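You operate a simulated robot arm through the tools that you are given. There is no shell and no other tool. Be economical: measure what you need, move in short steps, check, and stop when the job is done.

You run a simulated robot arm. Do the job below in one go: nothing can be reset, and whatever is moved stays where it is left.

TASK
Pack bearing 72 with grease till it shows, then put it in Reuse.
Fine: no overflow; swing the purple lever aside again.

The check looks at the end state, three seconds after you hand in, the way a careful person would. Anything else that was tipped, shoved, dropped, spilled or broken makes it a failure.

THE ROBOT
A 6-joint arm with a two-finger parallel gripper, fixed in place. Base frame: the origin is at the foot of the arm, x ahead of it, y to its left, z up; the work surface is at about z = 0. Units: m, degrees, N and s.
With the tool pointing down near the work surface it reaches from about 0.16 to 0.42 m from the base axis. Its first joint turns from -66.0 to 66.0 degrees. Payload 1.57 kg.
The TCP is the grasp point between the finger pads, 0.03 m short of the fingertips. In the tool frame z runs along the fingers and y along their closing line. Largest opening 0.08 m; finger width 0.017, thickness 0.012; the body of the gripper, 0.04 by 0.082 m, starts 0.08 m behind the TCP.
Orientation is that of the tool frame in the base frame, as a unit quaternion [x, y, z, w]. With the fingers straight down and closing along the base's y, the tool's x points along the base's -x, its y along +y and its z along -z.

THE INTERFACE
- The arm moves only by the tool drive_tool. Its argument "targets" is a list that holds one entry, the list of rows, each a list of 7 numbers: the shift along the base's x, y, z in m, then the turn, a rotation vector about the base's x, y, z in degrees, then the closure, from 0 (fully open) to 1 (shut). In form: [[[x, y, z, rx, ry, rz, hand], ...]]. A call has 1 to 12 rows; each row shifts and turns the commanded pose from where the row before left it. Each row takes 0.2 s and may step no farther than 0.05 m and 8.6 degrees from the row before; otherwise, or with a gripper value out of range, the whole call is refused. Where a pose cannot be reached the arm comes as near as it can. A force on the tool above 70 N (or 10 N above the force at the start of the call, whichever is more), or a blocked arm, ends the call early, and 0.2 s more pass. The fingers move at their own pace (about 0.153 m/s each) and stop on an object; they squeeze with about 24 N. The grip force told is the motor's: it shows also when the fingers shut on nothing. Time passes only in rows, and 0.2 s behind the last, so rows that do not move let the fingers close. It gives the time, the measured TCP pose, the force on the tool (base axes), the opening and the grip force at its end, in the units of the frame above (readings bear some noise), and new pictures: "show" is both (left out), scene, wrist or none.
- Cameras (640 x 400 px; columns grow to the right, rows downward): "scene" is fixed at [0.0513, -0.3297, 0.4265]; the picture's right is [0.82, -0.58, 0.00], its down [-0.36, -0.51, -0.78] and it looks along [0.45, 0.64, -0.62] (base axes); focal length 225 px, centre (320, 200). "wrist" rides on the gripper at [0.072, -0.007, -0.122] in the tool frame; the picture's right is [0.09, 1.00, 0.00], its down [-0.84, 0.08, -0.54] and it looks along [-0.54, 0.05, 0.84] (tool axes); focal length 238 px, centre (320, 200). There is no depth. A picture from a camera that has moved, and an enlarged one, comes with that camera's place and axes in the base frame and with its lens. The place of the scene camera against the robot may be out by one fixed shift of up to 0.012 m in any direction.
- zoom(camera, box): a new picture of the part [left, top, right, bottom] of that camera's present view, enlarged. No time passes.
- hand_in(): hands the job in; it is judged then, once.

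Work in short steps. Places have to be worked out from the pictures, the camera data and where the tool is seen: move nearer, look again, correct. Check each grasp and each placing, and mend what went wrong. You have 120 turns and 170 pictures in all, those below and enlarged ones among them. Open the gripper and draw the arm clear of the work before you hand the job in, unless the task says otherwise; then end with one line.

The tools are called after "Emit:" by a JSON object that holds its "fn" and its "kwargs". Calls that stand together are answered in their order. drive_tool: Moves the arm, as the interface text tells. Its arguments: {"type":"object","properties":{"targets":{"type":"array"},"show":{"type":"string","enum":["both","scene","wrist","none"]}},"required":["targets"]} The other tools are called the same way: zoom (camera, box) takes an enlarged picture of a part of a camera's view; hand_in () hands the job in.

At the start:

```text
time: 0.0
eef_pos: [0.2578, 0.0166, 0.2717]
tool_rot: [-0.001, 1.0, 0.001, 0.001]
contact_force: [0.0, 0.4, -0.2]
gripper_width: 0.0797
grasp_force: 0.1
```

scene: 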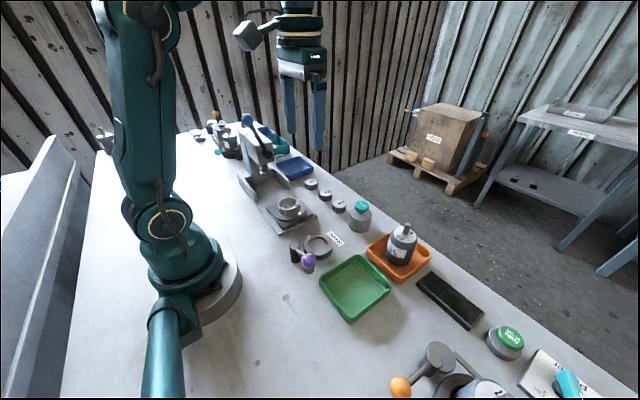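
wrist: 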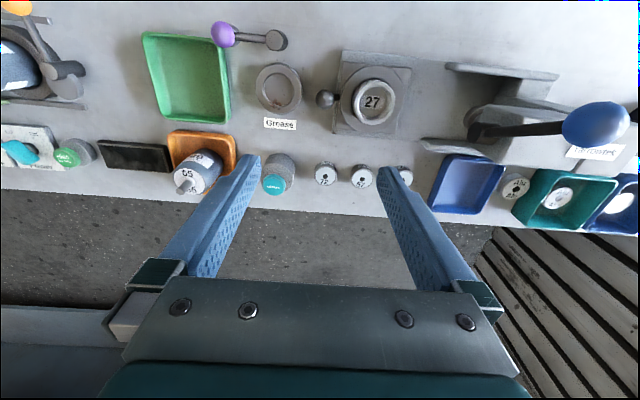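

The pictures show several stations, so I'll enlarge the views to identify bearing 72, the grease station, the lever and the trays.

Emit:
{"fn": "zoom", "kwargs": {"camera": "wrist", "box": [220, 20, 430, 200]}}

Emit:
{"fn": "zoom", "kwargs": {"camera": "wrist", "box": [420, 50, 640, 240]}}

Emit:
{"fn": "zoom", "kwargs": {"camera": "wrist", "box": [0, 0, 240, 200]}}

Emit:
{"fn": "zoom", "kwargs": {"camera": "scene", "box": [200, 100, 400, 300]}}

Emit:
{"fn": "zoom", "kwargs": {"camera": "scene", "box": [320, 180, 620, 400]}}

```text
2.22 times, centred on (325, 110) of wrist
camera zoom: at [0.1863, 0.0101, 0.3924], right [-0.09, 1.0, 0.0], down [0.84, 0.08, 0.54], along [0.54, 0.05, -0.84], focal length 530 px, centre (309, 400)
```

zoom: 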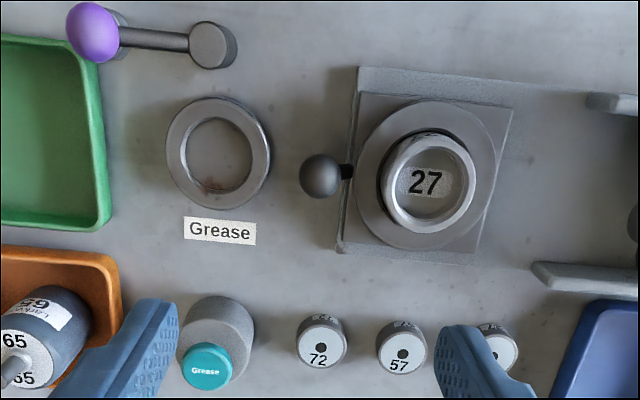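

```text
2.11 times, centred on (530, 145) of wrist
camera zoom: at [0.1863, 0.0101, 0.3924], right [-0.09, 1.0, 0.0], down [0.84, 0.08, 0.54], along [0.54, 0.05, -0.84], focal length 502 px, centre (-122, 316)
```

zoom: 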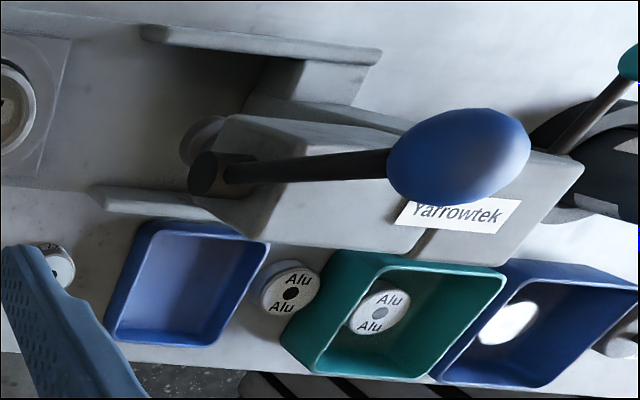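

```text
2.00 times, centred on (120, 100) of wrist
camera zoom: at [0.1863, 0.0101, 0.3924], right [-0.09, 1.0, 0.0], down [0.84, 0.08, 0.54], along [0.54, 0.05, -0.84], focal length 477 px, centre (720, 400)
```

zoom: 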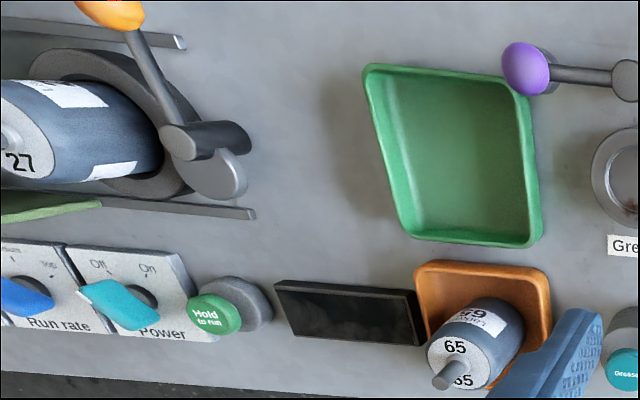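

```text
2.00 times, centred on (300, 200) of scene
camera zoom: at [0.0513, -0.3297, 0.4265], right [0.82, -0.58, 0.0], down [-0.36, -0.51, -0.78], along [0.45, 0.64, -0.62], focal length 451 px, centre (360, 200)
```

zoom: 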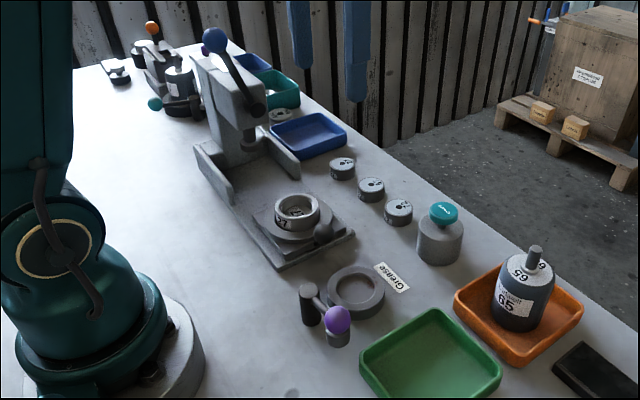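

```text
1.82 times, centred on (470, 290) of scene
camera zoom: at [0.0513, -0.3297, 0.4265], right [0.82, -0.58, 0.0], down [-0.36, -0.51, -0.78], along [0.45, 0.64, -0.62], focal length 410 px, centre (47, 36)
```

zoom: 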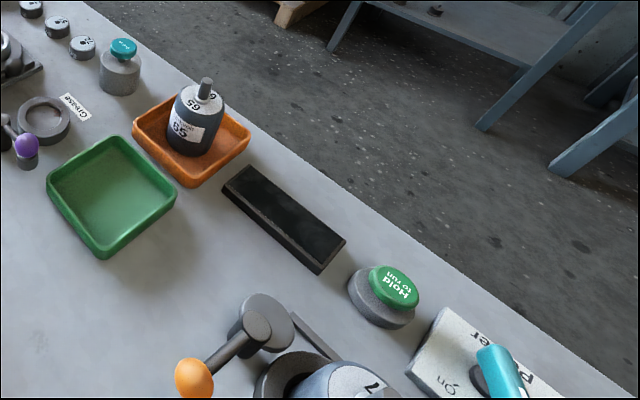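

I'll get closer looks at the bearings, and at the tray labels on the left end.

Emit:
{"fn": "zoom", "kwargs": {"camera": "wrist", "box": [300, 140, 420, 200]}}

Emit:
{"fn": "zoom", "kwargs": {"camera": "scene", "box": [190, 100, 350, 220]}}

Emit:
{"fn": "drive_tool", "kwargs": {"targets": [[[0, 0.04, 0.0, 0, 0, 8, 0], [0, 0.04, 0.0, 0, 0, 8, 0], [0, 0.04, 0, 0, 0, 8, 0], [-0.02, 0.04, 0, 0, 0, 8, 0], [-0.02, 0.03, 0, 0, 0, 8, 0]]], "show": "wrist"}}

```text
5.33 times, centred on (360, 170) of wrist
camera zoom: at [0.1863, 0.0101, 0.3924], right [-0.09, 1.0, 0.0], down [0.84, 0.08, 0.54], along [0.54, 0.05, -0.84], focal length 1271 px, centre (107, 360)
```

zoom: 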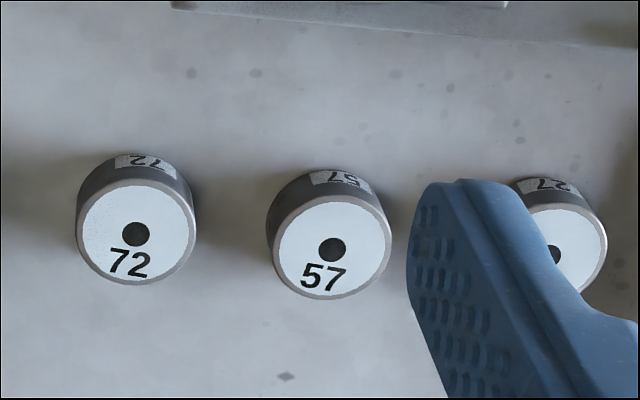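

```text
3.33 times, centred on (270, 160) of scene
camera zoom: at [0.0513, -0.3297, 0.4265], right [0.82, -0.58, 0.0], down [-0.36, -0.51, -0.78], along [0.45, 0.64, -0.62], focal length 751 px, centre (487, 333)
```

zoom: 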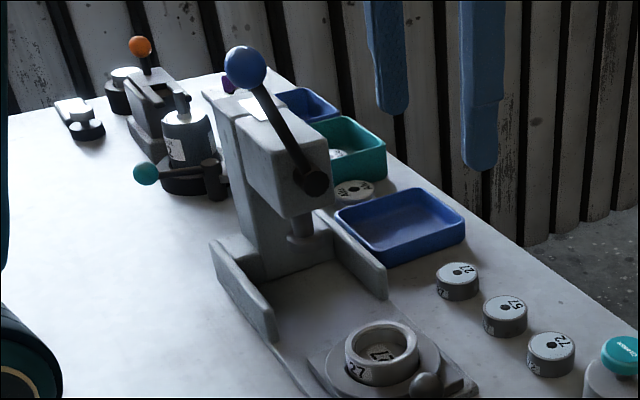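

```text
time: 1.2
eef_pos: [0.2183, 0.2073, 0.2695]
tool_rot: [-0.343, 0.939, 0.0, 0.0]
contact_force: [-0.1, -0.1, -0.3]
gripper_width: 0.0799
grasp_force: 0.1
camera wrist: at [0.168, 0.1559, 0.3915], right [-0.71, 0.7, 0.0], down [0.59, 0.6, 0.54], along [0.38, 0.39, -0.84], focal length 238 px, centre (320, 200)
```

wrist: 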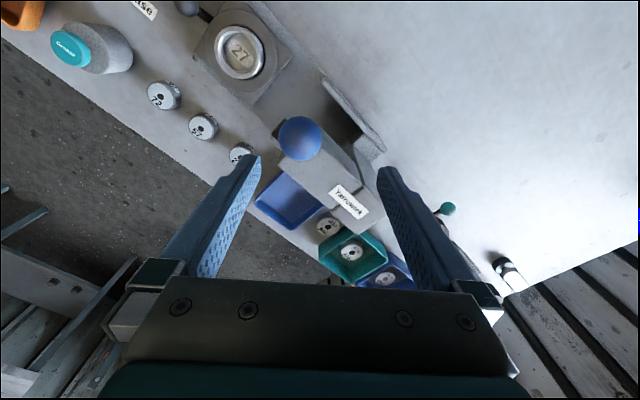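

I haven't found a "Reuse" label yet. I'll check the labels farther off and the left-hand trays.

Emit:
{"fn": "zoom", "kwargs": {"camera": "scene", "box": [390, 80, 640, 230]}}

Emit:
{"fn": "zoom", "kwargs": {"camera": "wrist", "box": [230, 140, 430, 290]}}

Emit:
{"fn": "zoom", "kwargs": {"camera": "scene", "box": [310, 210, 450, 330]}}

```text
2.56 times, centred on (515, 155) of scene
camera zoom: at [0.0513, -0.3297, 0.4265], right [0.82, -0.58, 0.0], down [-0.36, -0.51, -0.78], along [0.45, 0.64, -0.62], focal length 577 px, centre (-179, 315)
```

zoom: 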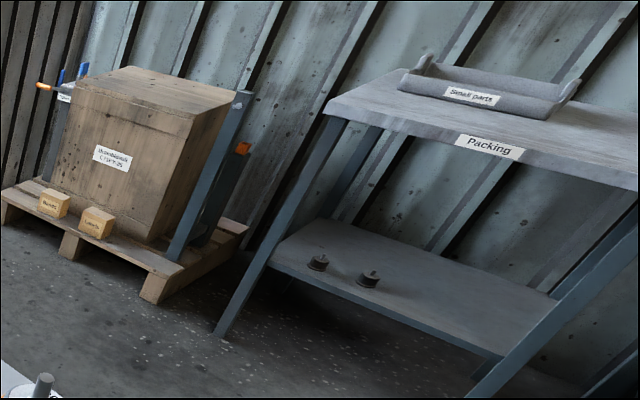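

```text
2.67 times, centred on (330, 215) of wrist
camera zoom: at [0.168, 0.1559, 0.3915], right [-0.71, 0.7, 0.0], down [0.59, 0.6, 0.54], along [0.38, 0.39, -0.84], focal length 636 px, centre (293, 160)
```

zoom: 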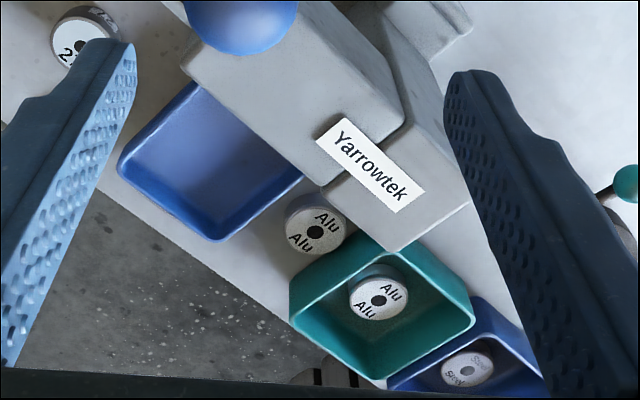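

```text
3.33 times, centred on (380, 270) of scene
camera zoom: at [0.0513, -0.3297, 0.4265], right [0.82, -0.58, 0.0], down [-0.36, -0.51, -0.78], along [0.45, 0.64, -0.62], focal length 751 px, centre (120, -33)
```

zoom: 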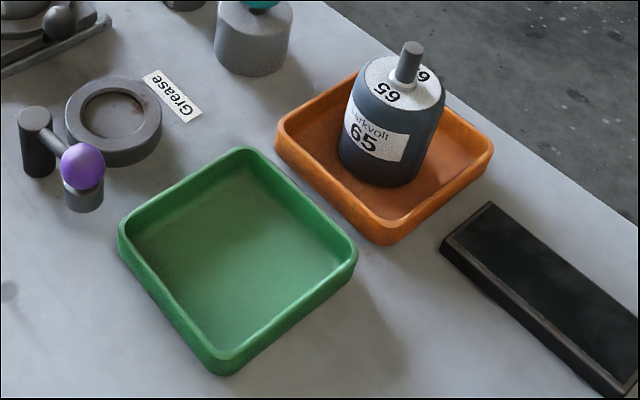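

Next I'll look over the right-hand end of the bench.

Emit:
{"fn": "drive_tool", "kwargs": {"targets": [[[0.02, -0.04, 0.0, 0, 0, -8, 0], [0.02, -0.05, 0.0, 0, 0, -8, 0], [0, -0.05, 0, 0, 0, -8, 0], [0, -0.05, 0, 0, 0, -8, 0], [0, -0.05, 0, 0, 0, -8, 0], [0, -0.05, 0, 0, 0, -8, 0], [0, -0.05, 0, 0, 0, -8, 0], [-0.02, -0.04, 0, 0, 0, -8, 0], [-0.02, -0.03, 0, 0, 0, -8, 0]]], "show": "wrist"}}

```text
refused: row 2 steps farther than a row can; nothing moved
```

The step length was over the limit, so I'll use smaller steps.

Emit:
{"fn": "drive_tool", "kwargs": {"targets": [[[0.02, -0.04, 0.0, 0, 0, -8, 0], [0.02, -0.045, 0.0, 0, 0, -8, 0], [0, -0.049, 0, 0, 0, -8, 0], [0, -0.049, 0, 0, 0, -8, 0], [0, -0.049, 0, 0, 0, -8, 0], [0, -0.049, 0, 0, 0, -8, 0], [0, -0.049, 0, 0, 0, -8, 0], [-0.02, -0.04, 0, 0, 0, -8, 0], [-0.02, -0.03, 0, 0, 0, -8, 0]]], "show": "wrist"}}

```text
time: 1.7
eef_pos: [0.2428, 0.1635, 0.2694]
tool_rot: [-0.256, 0.966, 0.031, 0.003]
contact_force: [0.1, 5.0, 0.4]
gripper_width: 0.0799
grasp_force: 0.1
stopped in row 2: the force on the tool passed its limit (the readings are from after the stop); the commanded pose is now the measured one
camera wrist: at [0.1857, 0.115, 0.3891], right [-0.57, 0.82, 0.06], down [0.69, 0.45, 0.56], along [0.44, 0.36, -0.82], focal length 238 px, centre (320, 200)
```

wrist: 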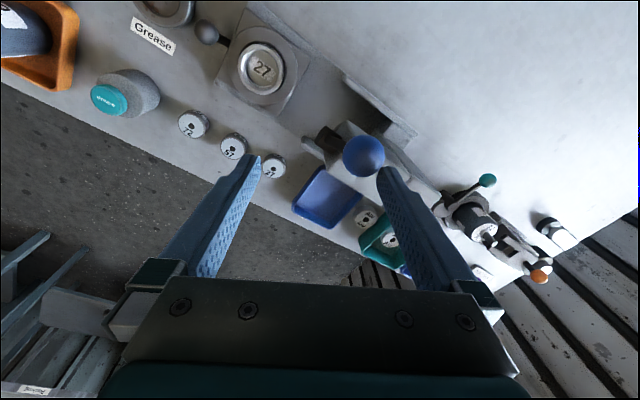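

The tool touched something, most likely the press's tall blue knob with a fingertip. I'll lift straight up and check the press.

Emit:
{"fn": "drive_tool", "kwargs": {"targets": [[[0, 0, 0.015, 0, 0, 0, 0], [0, 0, 0.03, 0, 0, 0, 0], [0, 0, 0.03, 0, 0, 0, 0], [0, 0, 0.0, 0, 0, 0, 0]]]}}

```text
time: 2.7
eef_pos: [0.2256, 0.1551, 0.3019]
tool_rot: [-0.257, 0.966, 0.032, 0.003]
contact_force: [-0.1, -0.3, 0.5]
gripper_width: 0.0802
grasp_force: 0.0
out of reach, approached as far as the arm can: row 2, 3
camera wrist: at [0.1695, 0.1064, 0.4204], right [-0.57, 0.82, 0.06], down [0.69, 0.45, 0.56], along [0.44, 0.36, -0.82], focal length 238 px, centre (320, 200)
```

scene: 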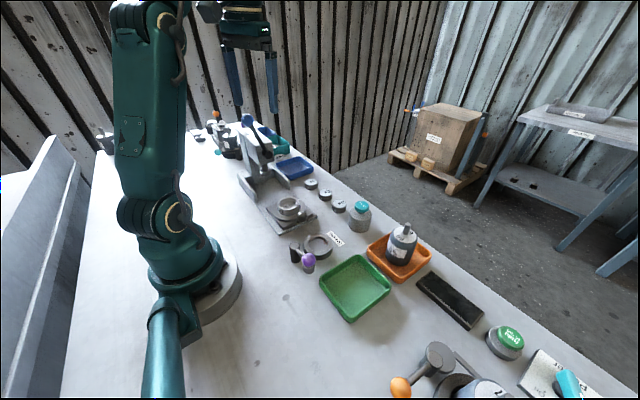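
wrist: 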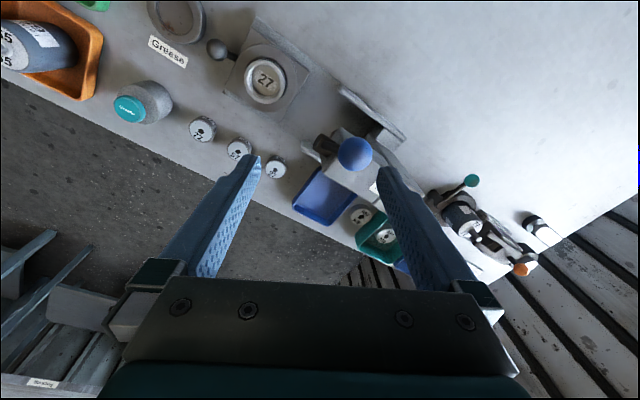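

Now I'll compare the press with its earlier zoom.

Emit:
{"fn": "zoom", "kwargs": {"camera": "scene", "box": [190, 100, 350, 220]}}

```text
3.33 times, centred on (270, 160) of scene
camera zoom: at [0.0513, -0.3297, 0.4265], right [0.82, -0.58, 0.0], down [-0.36, -0.51, -0.78], along [0.45, 0.64, -0.62], focal length 751 px, centre (487, 333)
```

zoom: 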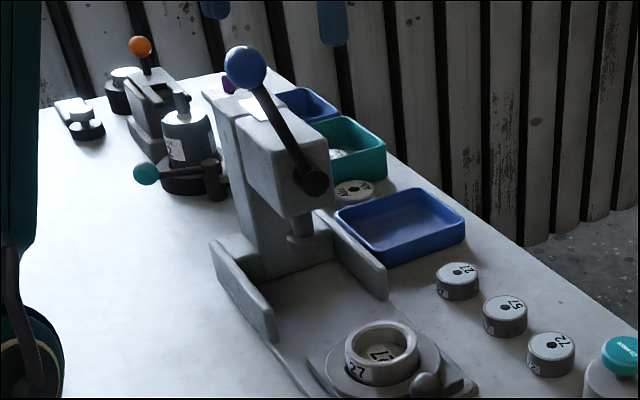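

The press is unchanged. I'll back the fingers away from the knob perpendicular to their closing line, raise further, and straighten the small tilt.

Emit:
{"fn": "drive_tool", "kwargs": {"targets": [[[-0.025, -0.017, 0.01, 0, 0, 0, 0], [-0.025, -0.017, 0.02, 0, 0, 0, 0], [0, -0.03, 0.02, 0, 0, -8, 0], [0, -0.03, 0.0, 0, 0, -8, 0], [0, -0.04, 0, 0, 0, -8, 0]]], "show": "none"}}

```text
time: 3.9
eef_pos: [0.1723, 0.0193, 0.3258]
tool_rot: [-0.049, 0.998, 0.03, 0.009]
contact_force: [-0.1, 0.2, -0.4]
gripper_width: 0.0802
grasp_force: 0.0
out of reach, approached as far as the arm can: row 2, 3
```

Clear of the press now. I'll level the tool and swing right to look over the right end.

Emit:
{"fn": "drive_tool", "kwargs": {"targets": [[[0, -0.04, 0, -3.4, 0.9, -5, 0], [0, -0.045, 0, 0, 0, -8, 0], [0, -0.045, 0, 0, 0, -8, 0], [0, -0.045, 0, 0, 0, -8, 0], [0, -0.04, 0, 0, 0, -8, 0]]]}}

```text
time: 5.1
eef_pos: [0.1677, -0.191, 0.3065]
tool_rot: [0.27, 0.963, 0.0, 0.001]
contact_force: [1.1, -0.4, 0.5]
gripper_width: 0.0801
grasp_force: 0.1
out of reach, approached as far as the arm can: row 2, 4, 5
camera wrist: at [0.1034, -0.159, 0.4272], right [0.44, 0.9, 0.0], down [0.75, -0.37, 0.54], along [0.49, -0.24, -0.84], focal length 238 px, centre (320, 200)
```

scene: 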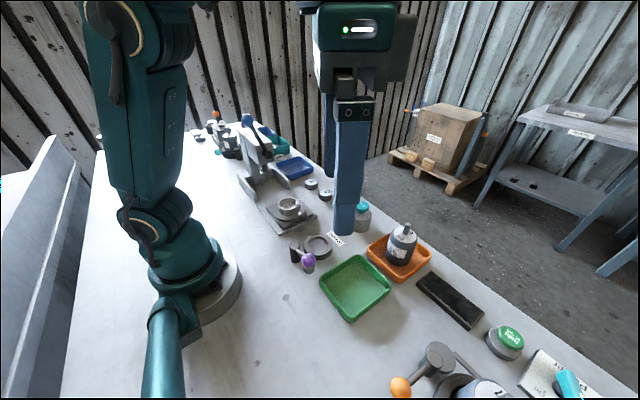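
wrist: 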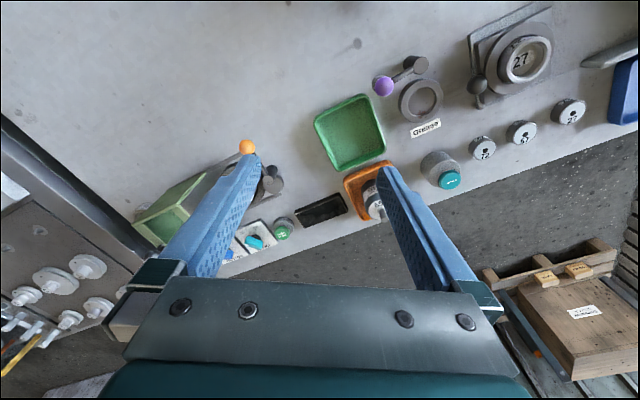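

Emit:
{"fn": "zoom", "kwargs": {"camera": "wrist", "box": [100, 90, 400, 280]}}

Emit:
{"fn": "zoom", "kwargs": {"camera": "wrist", "box": [0, 200, 160, 350]}}

```text
2.11 times, centred on (250, 185) of wrist
camera zoom: at [0.1034, -0.159, 0.4272], right [0.44, 0.9, 0.0], down [0.75, -0.37, 0.54], along [0.49, -0.24, -0.84], focal length 502 px, centre (467, 232)
```

zoom: 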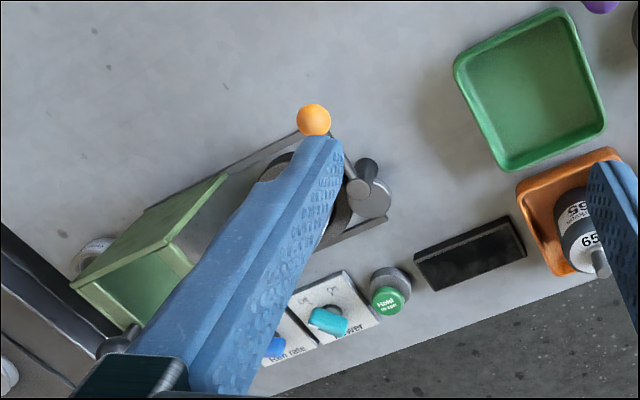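

```text
2.67 times, centred on (80, 275) of wrist
camera zoom: at [0.1034, -0.159, 0.4272], right [0.44, 0.9, 0.0], down [0.75, -0.37, 0.54], along [0.49, -0.24, -0.84], focal length 636 px, centre (960, 0)
```

zoom: 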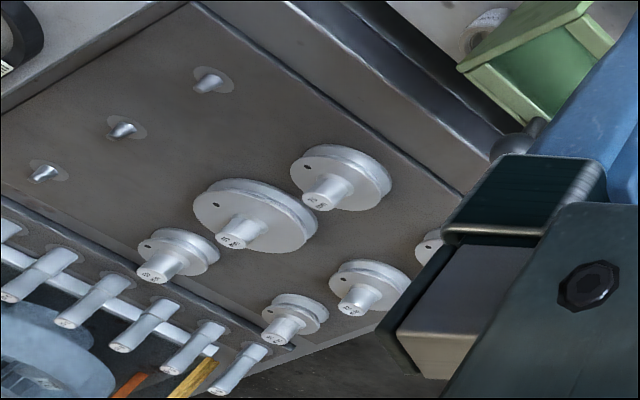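

Emit:
{"fn": "zoom", "kwargs": {"camera": "scene", "box": [180, 95, 330, 195]}}

Emit:
{"fn": "zoom", "kwargs": {"camera": "scene", "box": [0, 100, 160, 400]}}

Emit:
{"fn": "zoom", "kwargs": {"camera": "wrist", "box": [440, 40, 640, 180]}}

```text
4.00 times, centred on (255, 145) of scene
camera zoom: at [0.0513, -0.3296, 0.4265], right [0.82, -0.58, 0.0], down [-0.36, -0.51, -0.78], along [0.45, 0.64, -0.62], focal length 902 px, centre (580, 420)
```

zoom: 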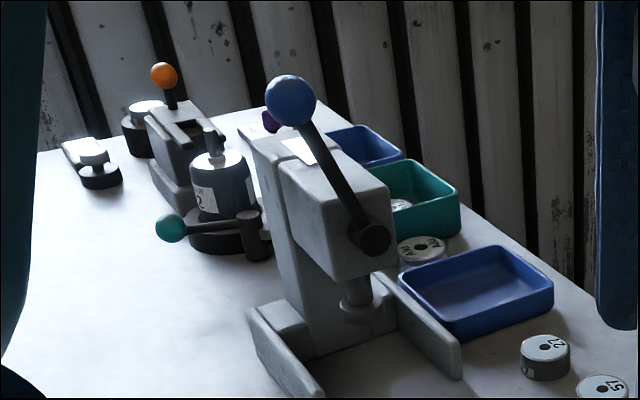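

```text
1.33 times, centred on (80, 250) of scene
camera zoom: at [0.0513, -0.3296, 0.4265], right [0.82, -0.58, 0.0], down [-0.36, -0.51, -0.78], along [0.45, 0.64, -0.62], focal length 300 px, centre (640, 133)
```

zoom: 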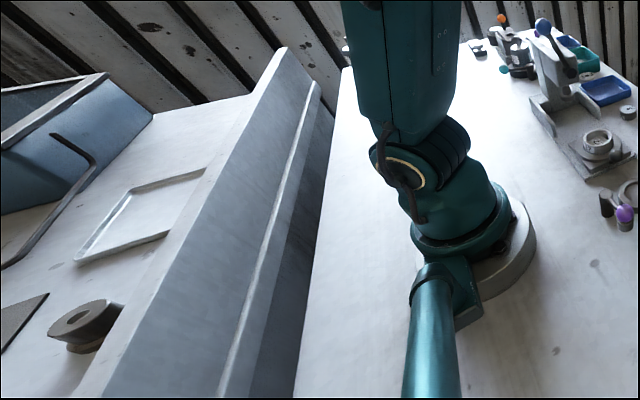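

```text
2.86 times, centred on (540, 110) of wrist
camera zoom: at [0.1034, -0.159, 0.4272], right [0.44, 0.9, 0.0], down [0.75, -0.37, 0.54], along [0.49, -0.24, -0.84], focal length 681 px, centre (-309, 457)
```

zoom: 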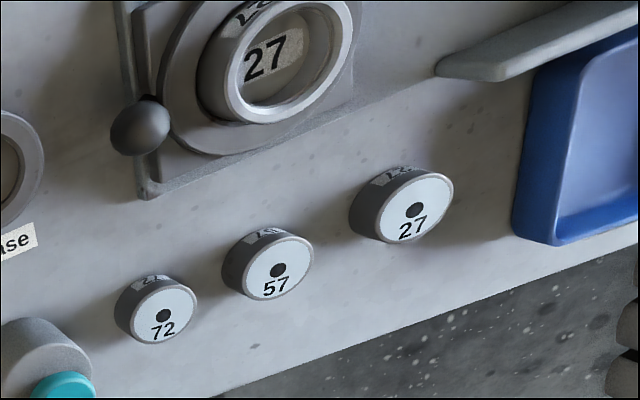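

No tray shows a "Reuse" label on its visible faces, so I'll turn the hand to view the trays' hidden sides (+x and +y), staying high.

Emit:
{"fn": "drive_tool", "kwargs": {"targets": [[[0.01, 0.03, -0.01, 0, 0, -8.5, 0], [0.01, 0.03, 0, 0, 0, -8.5, 0], [0.01, 0.03, 0, 0, 0, -8.5, 0], [0, 0.0, 0, 0, 0, -8.5, 0], [0, 0.0, 0, 0, 0, -8.5, 0], [0, 0.0, 0, 0, 0, -8.5, 0], [0, 0.0, 0, 0, 0, -8.5, 0]]], "show": "wrist"}}

```text
time: 6.7
eef_pos: [0.2006, -0.0994, 0.2964]
tool_rot: [0.713, 0.701, 0.0, 0.001]
contact_force: [0.1, -0.8, 0.1]
gripper_width: 0.0798
grasp_force: 0.1
camera wrist: at [0.195, -0.0286, 0.4178], right [1.0, 0.08, 0.0], down [0.06, -0.84, 0.54], along [0.04, -0.54, -0.84], focal length 238 px, centre (320, 200)
```

wrist: 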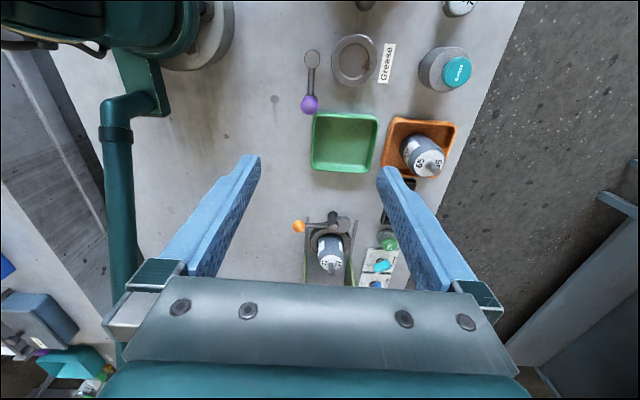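

Emit:
{"fn": "zoom", "kwargs": {"camera": "wrist", "box": [290, 90, 470, 200]}}

Emit:
{"fn": "drive_tool", "kwargs": {"targets": [[[0.01, 0, 0, 0, 0, -8.5, 0], [0.02, 0, 0, 0, 0, -8.5, 0], [0.02, 0, 0, 0, 0, -8.5, 0], [0.02, 0.0, 0, 0, 0, -8.5, 0], [0.02, 0.0, 0, 0, 0, -8.5, 0], [0.02, 0.0, 0, 0, 0, -8.5, 0], [0.02, 0.0, 0, 0, 0, -8.5, 0], [0.0, 0.0, 0, 0, 0, -8.5, 0], [0, 0, 0, 0, 0, -8.5, 0], [0, 0, 0, 0, 0, -8.5, 0]]], "show": "wrist"}}

```text
3.56 times, centred on (380, 145) of wrist
camera zoom: at [0.195, -0.0286, 0.4178], right [1.0, 0.08, 0.0], down [0.06, -0.84, 0.54], along [0.04, -0.54, -0.84], focal length 848 px, centre (107, 396)
```

zoom: 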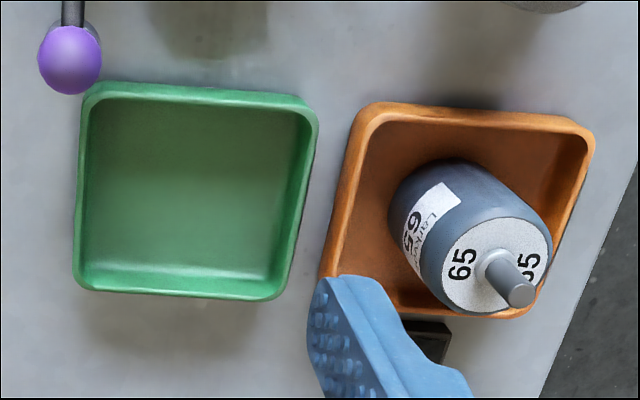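

```text
time: 8.9
eef_pos: [0.3023, -0.0951, 0.2674]
tool_rot: [0.999, 0.035, -0.001, 0.0]
contact_force: [-1.0, 0.2, -0.1]
gripper_width: 0.0798
grasp_force: 0.0
out of reach, approached as far as the arm can: row 4, 5, 6, 7
camera wrist: at [0.374, -0.083, 0.388], right [0.16, -0.99, 0.0], down [-0.83, -0.14, 0.54], along [-0.54, -0.09, -0.84], focal length 238 px, centre (320, 200)
```

wrist: 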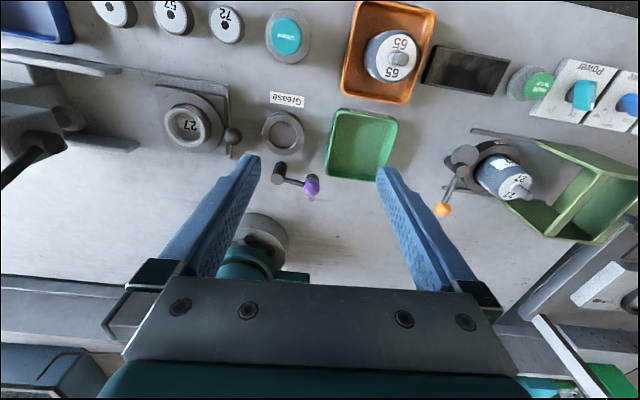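

Emit:
{"fn": "zoom", "kwargs": {"camera": "wrist", "box": [240, 0, 440, 200]}}

Emit:
{"fn": "drive_tool", "kwargs": {"targets": [[[0, 0, 0, 0, -8, 0, 0], [0, 0, 0, 0, -8, 0, 0], [0, 0, 0, 0, -8, 0, 0]]], "show": "wrist"}}

```text
2.00 times, centred on (340, 100) of wrist
camera zoom: at [0.374, -0.083, 0.388], right [0.16, -0.99, 0.0], down [-0.83, -0.14, 0.54], along [-0.54, -0.09, -0.84], focal length 477 px, centre (280, 400)
```

zoom: 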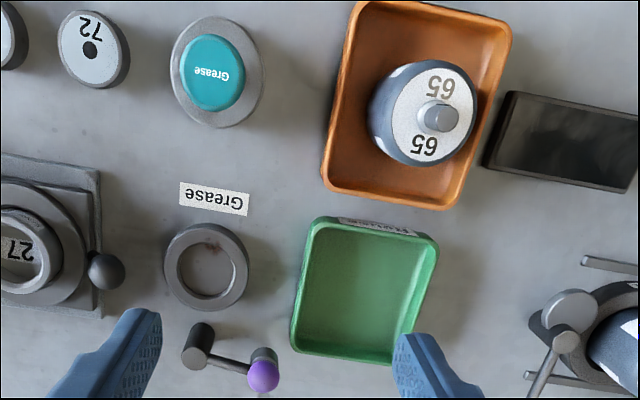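

```text
time: 9.7
eef_pos: [0.3011, -0.0955, 0.2667]
tool_rot: [0.977, 0.035, 0.208, 0.008]
contact_force: [0.5, -0.2, 0.1]
gripper_width: 0.0801
grasp_force: 0.1
camera wrist: at [0.318, -0.0833, 0.4071], right [0.15, -0.99, 0.07], down [-0.98, -0.14, 0.16], along [-0.15, -0.09, -0.99], focal length 238 px, centre (320, 200)
```

wrist: 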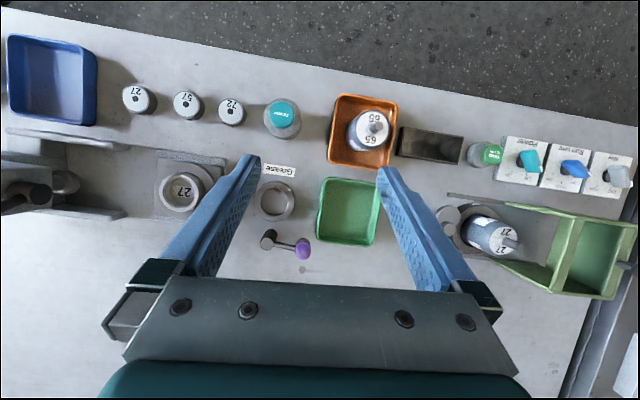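

The green tray has a label on its far (+x) face. I'll tilt the other way to read it, and the orange tray's too.

Emit:
{"fn": "drive_tool", "kwargs": {"targets": [[[0, 0, 0, 0, 8, 0, 0], [0, 0, 0, 0, 8, 0, 0], [0, 0, 0, 0, 8, 0, 0], [0.02, 0, 0, 0, 8, 0, 0], [0.02, 0, 0, 0, 8, 0, 0], [0.02, 0, 0, 0, 8, 0, 0]]], "show": "wrist"}}

```text
time: 11.1
eef_pos: [0.267, -0.0801, 0.1914]
tool_rot: [0.977, 0.035, -0.209, -0.008]
contact_force: [-1.2, -0.1, -0.1]
gripper_width: 0.0798
grasp_force: 0.1
out of reach, approached as far as the arm can: row 4, 5, 6
camera wrist: at [0.3836, -0.0679, 0.2736], right [0.15, -0.99, -0.07], down [-0.54, -0.14, 0.83], along [-0.83, -0.09, -0.55], focal length 238 px, centre (320, 200)
```

wrist: 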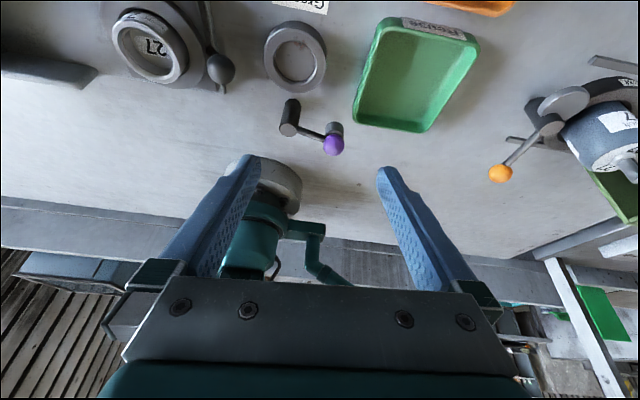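

Emit:
{"fn": "zoom", "kwargs": {"camera": "wrist", "box": [340, 0, 520, 80]}}

```text
3.56 times, centred on (430, 40) of wrist
camera zoom: at [0.3836, -0.0679, 0.2736], right [0.15, -0.99, -0.07], down [-0.54, -0.14, 0.83], along [-0.83, -0.09, -0.55], focal length 848 px, centre (-71, 769)
```

zoom: 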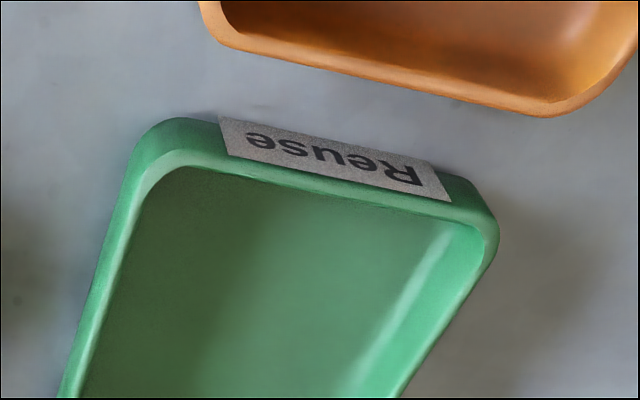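

Green is Reuse. I'll restore the tilt and yaw while staying up, moving clear of the press.

Emit:
{"fn": "drive_tool", "kwargs": {"targets": [[[0, 0, 0.03, 0, -8, 0, 0], [0, 0, 0.03, 0, -8, 0, 0], [-0.02, 0, 0.03, 0, -8, 0, 0], [-0.02, 0, 0, 0, 0, 8.5, 0], [-0.02, 0, 0, 0, 0, 8.5, 0], [0, 0, 0, 0, 0, 8.5, 0], [0, 0, 0, 0, 0, 8.5, 0], [0, 0, 0, 0, 0, 8.5, 0], [0, 0, 0, 0, 0, 8.5, 0], [0, 0, 0, 0, 0, 8.5, 0], [0, 0, 0, 0, 0, 8.5, 0], [0, 0, 0, 0, 0, 8.5, 0]]], "show": "none"}}

Emit:
{"fn": "drive_tool", "kwargs": {"targets": [[[0, 0, 0, 0, 0, 8.5, 0], [0, 0, 0, 0, 0, 8.5, 0], [0, 0, 0, 0, 0, 8.5, 0], [0, 0, 0, 0, 0, 8.5, 0], [0, 0, 0, 0, 0, 8.5, 0], [0, 0, 0, 0, 0, 8.5, 0], [0, 0, 0, 0, 0, 8.5, 0], [0, 0, 0, 0, 0, 8.5, 0], [0, 0, 0, 0, 0, 8.5, 0], [0, 0, 0, 0, 0, 8.5, 0], [0, 0, 0, 0, 0, 8.5, 0], [0, 0, 0, 0, 0, 6, 0]]], "show": "wrist"}}

```text
time: 13.7
eef_pos: [0.2089, -0.0802, 0.2816]
tool_rot: [0.761, 0.649, 0.0, 0.001]
contact_force: [-0.6, 0.3, 0.5]
gripper_width: 0.0801
grasp_force: 0.0
```

```text
time: 16.3
eef_pos: [0.2079, -0.0805, 0.2818]
tool_rot: [-0.003, 1.0, 0.0, 0.001]
contact_force: [0.4, 0.7, 0.8]
gripper_width: 0.0798
grasp_force: 0.1
camera wrist: at [0.1366, -0.0875, 0.4031], right [-0.1, 1.0, 0.0], down [0.84, 0.08, 0.54], along [0.54, 0.05, -0.84], focal length 238 px, centre (320, 200)
```

wrist: 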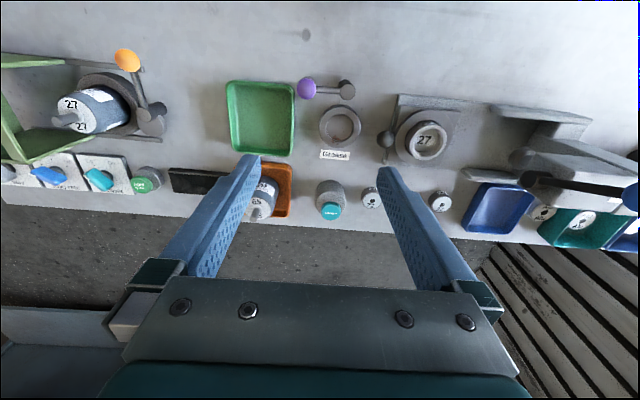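

Yaw is back to normal. I'll zoom the grease area from this new camera place to triangulate.

Emit:
{"fn": "zoom", "kwargs": {"camera": "wrist", "box": [220, 60, 400, 220]}}

Emit:
{"fn": "zoom", "kwargs": {"camera": "scene", "box": [270, 170, 400, 290]}}

```text
2.50 times, centred on (310, 140) of wrist
camera zoom: at [0.1366, -0.0875, 0.4031], right [-0.1, 1.0, 0.0], down [0.84, 0.08, 0.54], along [0.54, 0.05, -0.84], focal length 596 px, centre (345, 350)
```

zoom: 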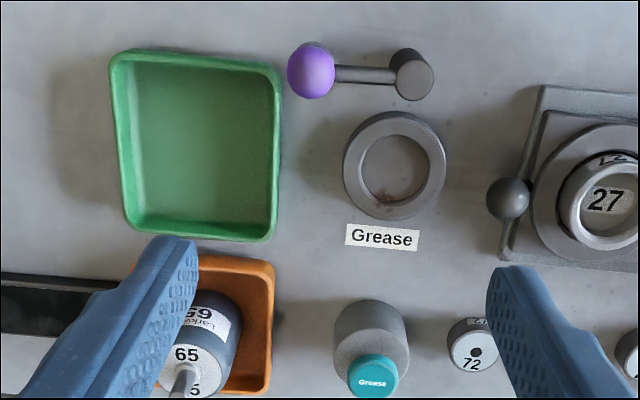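

```text
3.33 times, centred on (335, 230) of scene
camera zoom: at [0.0513, -0.3297, 0.4265], right [0.82, -0.58, 0.0], down [-0.36, -0.51, -0.78], along [0.45, 0.64, -0.62], focal length 751 px, centre (270, 100)
```

zoom: 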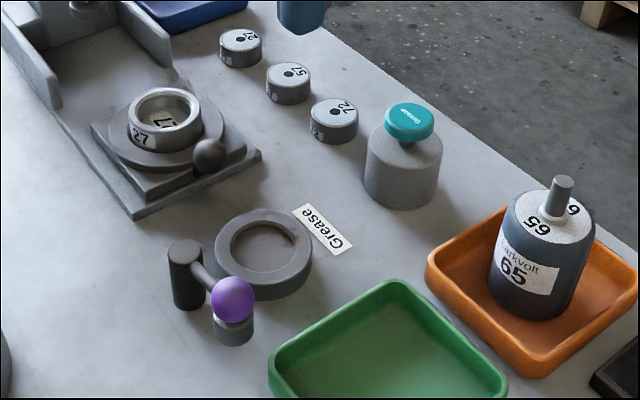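

Estimates: bearing 72 ≈ (0.378, 0.036), grease ring ≈ (0.2435, -0.046), purple knob ≈ (0.184, -0.10, z 0.065), lever pivot ≈ (0.184, -0.045), button ≈ (0.38, -0.047). The bearing's neighbours lie along y, so I'll turn the hand -90° to close along x and go above bearing 72.

Emit:
{"fn": "drive_tool", "kwargs": {"targets": [[[0.016, 0.012, -0.012, 0, 0, -8.2, 0.25], [0.016, 0.012, -0.012, 0, 0, -8.2, 0.25], [0.016, 0.012, -0.012, 0, 0, -8.2, 0.25], [0.016, 0.012, -0.012, 0, 0, -8.2, 0.25], [0.016, 0.012, -0.012, 0, 0, -8.2, 0.25], [0.016, 0.012, -0.012, 0, 0, -8.2, 0.25], [0.016, 0.012, -0.012, 0, 0, -8.2, 0.25], [0.016, 0.012, -0.012, 0, 0, -8.2, 0.25], [0.016, 0.01, -0.012, 0, 0, -8.2, 0.25], [0.016, 0.01, -0.012, 0, 0, -8.2, 0.25], [0.01, 0, -0.02, 0, 0, -8.0, 0.25]]]}}

```text
time: 18.7
eef_pos: [0.3788, 0.0365, 0.1433]
tool_rot: [0.706, 0.708, -0.001, 0.0]
contact_force: [0.5, 0.0, -0.4]
gripper_width: 0.0602
grasp_force: 0.0
camera wrist: at [0.372, 0.1092, 0.2637], right [1.0, 0.09, 0.0], down [0.08, -0.84, 0.54], along [0.05, -0.54, -0.84], focal length 238 px, centre (320, 200)
```

scene: 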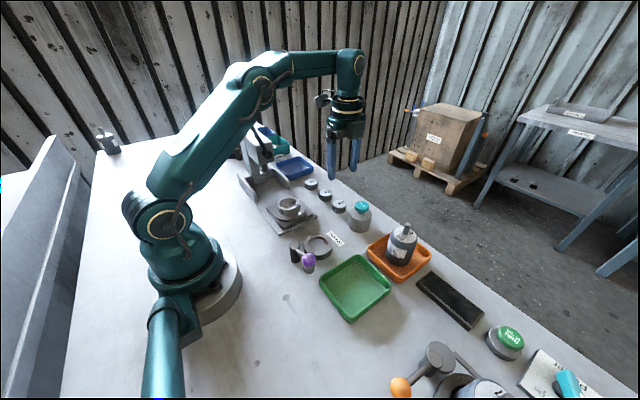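
wrist: 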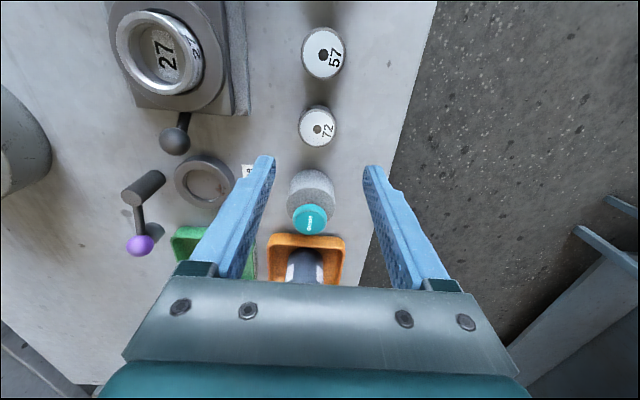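

Bearing 72's top projects to about (0.376, 0.040). I'll shift and descend part way, checking alignment.

Emit:
{"fn": "drive_tool", "kwargs": {"targets": [[[-0.0025, 0.0035, -0.035, 0, 0, 0, 0.25], [0, 0, -0.03, 0, 0, 0, 0.25], [0, 0, 0, 0, 0, 0, 0.25]]]}}

Emit:
{"fn": "zoom", "kwargs": {"camera": "scene", "box": [300, 160, 380, 240]}}

```text
time: 19.5
eef_pos: [0.3745, 0.0397, 0.0787]
tool_rot: [0.706, 0.708, 0.0, 0.001]
contact_force: [0.4, -0.2, -0.4]
gripper_width: 0.0601
grasp_force: 0.0
camera wrist: at [0.3703, 0.1121, 0.1994], right [1.0, 0.1, 0.0], down [0.08, -0.84, 0.54], along [0.05, -0.54, -0.84], focal length 238 px, centre (320, 200)
```

scene: 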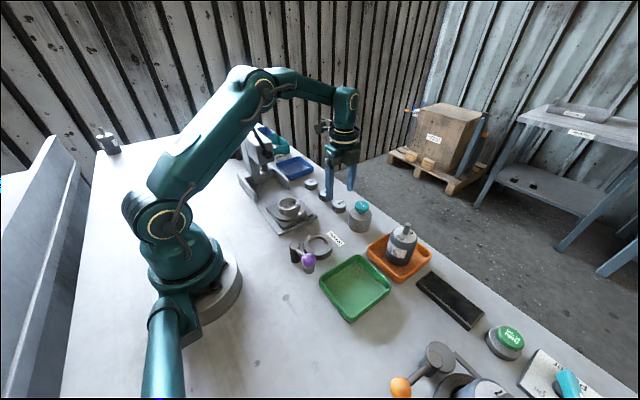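
wrist: 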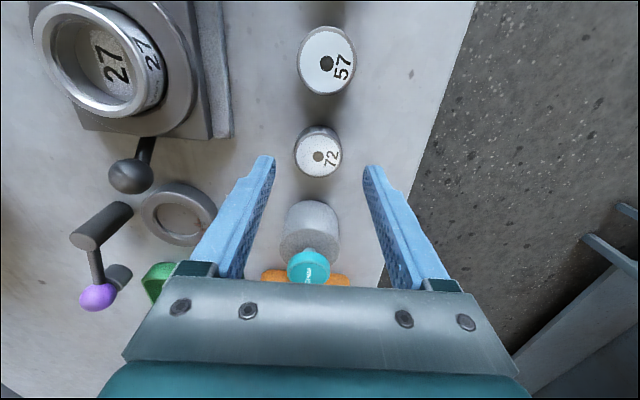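

```text
5.00 times, centred on (340, 200) of scene
camera zoom: at [0.0513, -0.3297, 0.4265], right [0.82, -0.58, 0.0], down [-0.36, -0.51, -0.78], along [0.45, 0.64, -0.62], focal length 1127 px, centre (220, 200)
```

zoom: 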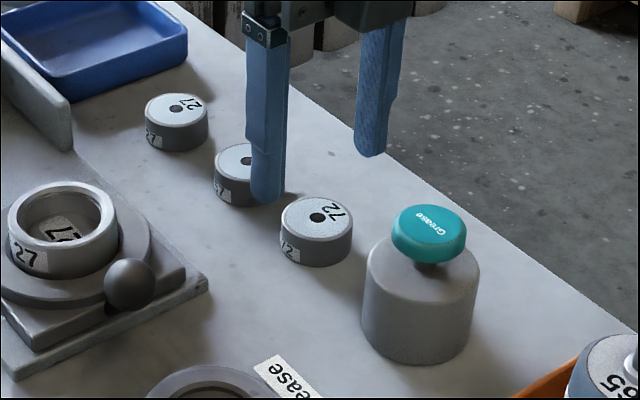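

Alignment looks good (bearing about 38 mm across, 20 mm tall). Before grasping I need the ring's depth, so I'll zoom on it.

Emit:
{"fn": "zoom", "kwargs": {"camera": "wrist", "box": [130, 160, 230, 260]}}

Emit:
{"fn": "zoom", "kwargs": {"camera": "scene", "box": [280, 220, 350, 290]}}

```text
4.00 times, centred on (180, 210) of wrist
camera zoom: at [0.3703, 0.1121, 0.1994], right [1.0, 0.1, 0.0], down [0.08, -0.84, 0.54], along [0.05, -0.54, -0.84], focal length 953 px, centre (880, 160)
```

zoom: 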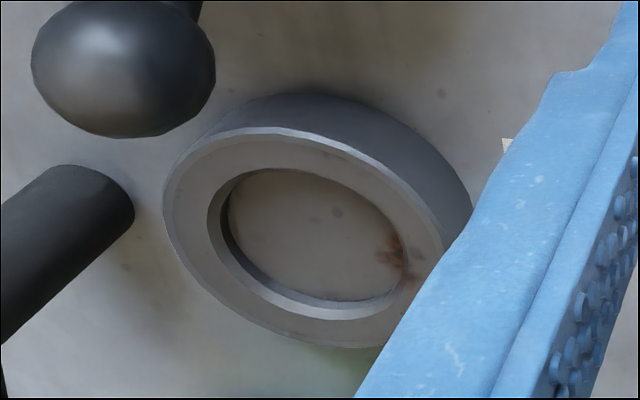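

```text
5.71 times, centred on (315, 255) of scene
camera zoom: at [0.0513, -0.3297, 0.4265], right [0.82, -0.58, 0.0], down [-0.36, -0.51, -0.78], along [0.45, 0.64, -0.62], focal length 1288 px, centre (349, -114)
```

zoom: 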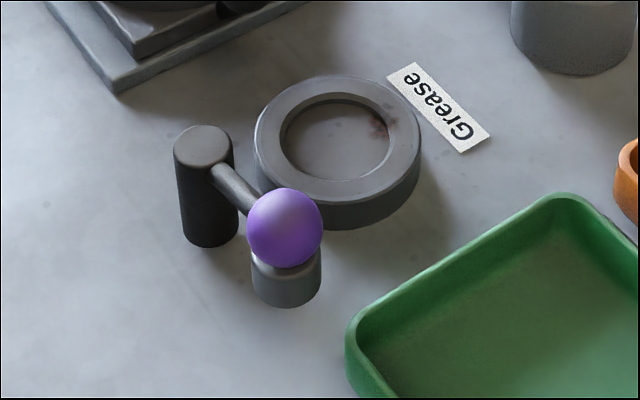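

The recess is shallow (about 6–8 mm), so the bearing will stand proud and a grip on its upper half works. I descend to TCP z ≈ 0.040 (tips at about 0.010) and close.

Emit:
{"fn": "drive_tool", "kwargs": {"targets": [[[0.0015, -0.001, -0.02, 0, 0, 0, 0.25], [0, 0, -0.0187, 0, 0, 0, 0.25], [0, 0, 0, 0, 0, 0, 0.4], [0, 0, 0, 0, 0, 0, 0.7], [0, 0, 0, 0, 0, 0, 0.7], [0, 0, 0, 0, 0, 0, 0.7]]]}}

Emit:
{"fn": "zoom", "kwargs": {"camera": "scene", "box": [300, 160, 380, 240]}}

```text
time: 20.9
eef_pos: [0.3787, 0.038, 0.0401]
tool_rot: [0.706, 0.708, 0.0, 0.001]
contact_force: [0.4, -0.8, 0.5]
gripper_width: 0.0391
grasp_force: 23.6
camera wrist: at [0.372, 0.11, 0.1607], right [1.0, 0.1, 0.0], down [0.08, -0.84, 0.54], along [0.05, -0.54, -0.84], focal length 238 px, centre (320, 200)
```

scene: 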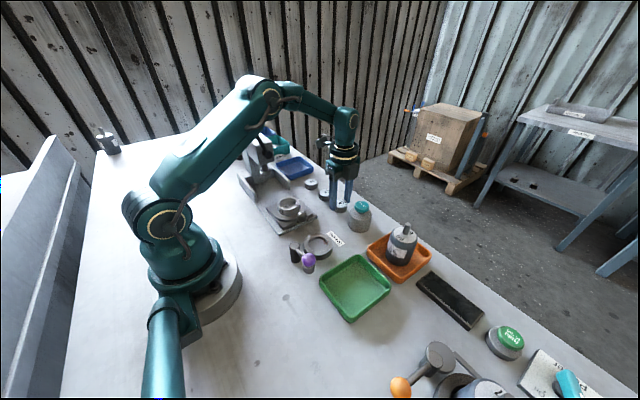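
wrist: 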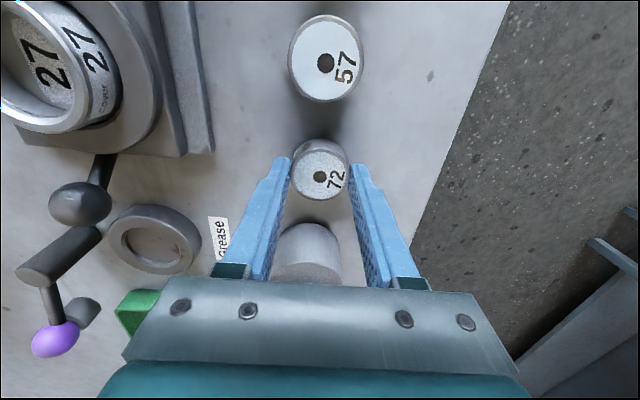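

```text
5.00 times, centred on (340, 200) of scene
camera zoom: at [0.0513, -0.3297, 0.4265], right [0.82, -0.58, 0.0], down [-0.36, -0.51, -0.78], along [0.45, 0.64, -0.62], focal length 1127 px, centre (220, 200)
```

zoom: 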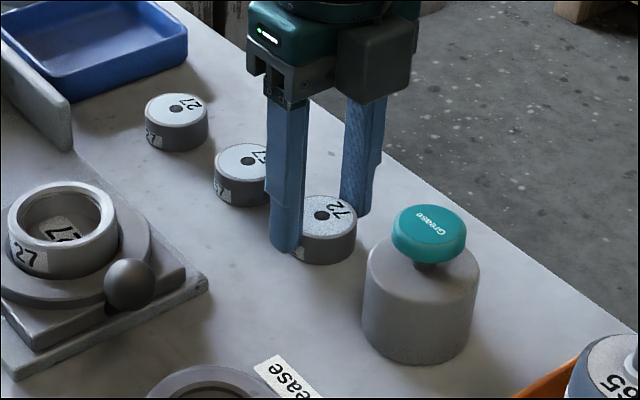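

The bearing is gripped firmly and centred (39 mm, 23.6 N). I'll lift it and carry it above the ring.

Emit:
{"fn": "drive_tool", "kwargs": {"targets": [[[0, 0, 0.03, 0, 0, 0, 0.7], [0, 0, 0.04, 0, 0, 0, 0.7], [-0.03, 0, 0.03, 0, 0, 0, 0.7], [-0.04, -0.01, 0, 0, 0, 0, 0.7], [-0.037, -0.03, 0, 0, 0, 0, 0.7], [-0.03, -0.03, 0, 0, 0, 0, 0.7], [0, -0.0125, -0.02, 0, 0, 0, 0.7], [0, 0, 0, 0, 0, 0, 0.7]]]}}

```text
time: 22.7
eef_pos: [0.2433, -0.046, 0.1176]
tool_rot: [0.706, 0.708, 0.0, 0.001]
contact_force: [0.0, 0.7, -2.3]
gripper_width: 0.0385
grasp_force: 23.8
camera wrist: at [0.2363, 0.0269, 0.2383], right [1.0, 0.1, 0.0], down [0.08, -0.84, 0.54], along [0.05, -0.54, -0.84], focal length 238 px, centre (320, 200)
```

scene: 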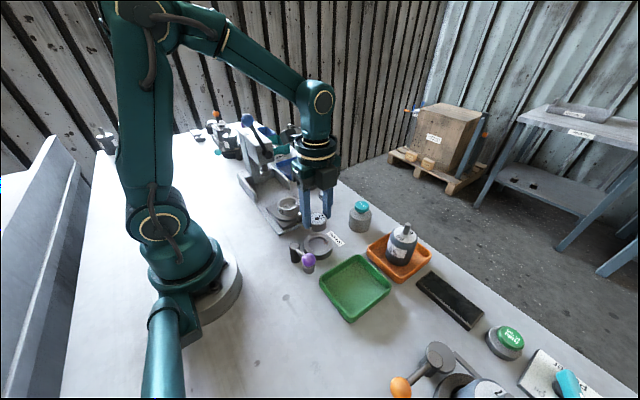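
wrist: 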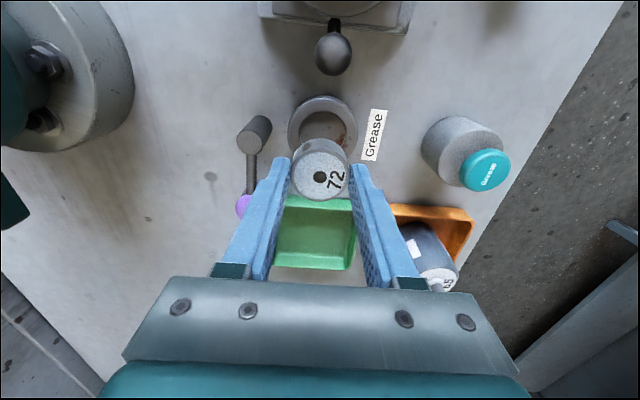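

Emit:
{"fn": "zoom", "kwargs": {"camera": "wrist", "box": [270, 80, 370, 180]}}

Emit:
{"fn": "zoom", "kwargs": {"camera": "scene", "box": [280, 200, 350, 270]}}

```text
4.00 times, centred on (320, 130) of wrist
camera zoom: at [0.2363, 0.0269, 0.2383], right [1.0, 0.1, 0.0], down [0.08, -0.84, 0.54], along [0.05, -0.54, -0.84], focal length 953 px, centre (320, 480)
```

zoom: 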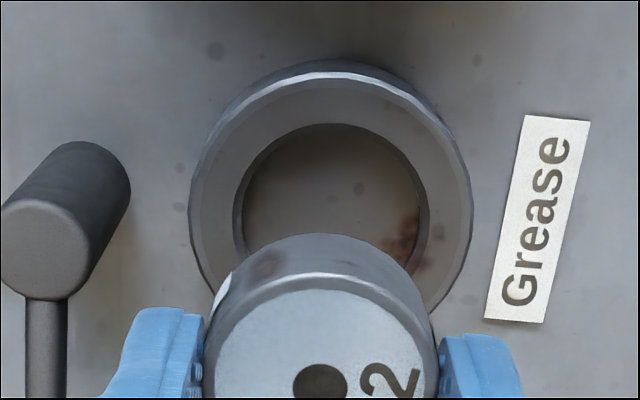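

```text
5.71 times, centred on (315, 235) of scene
camera zoom: at [0.0513, -0.3297, 0.4265], right [0.82, -0.58, 0.0], down [-0.36, -0.51, -0.78], along [0.45, 0.64, -0.62], focal length 1288 px, centre (349, 0)
```

zoom: 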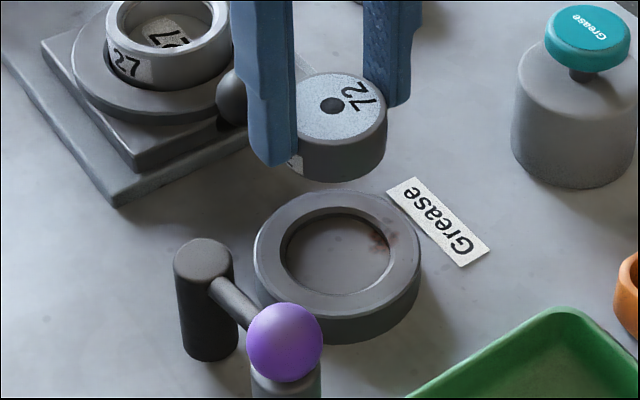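

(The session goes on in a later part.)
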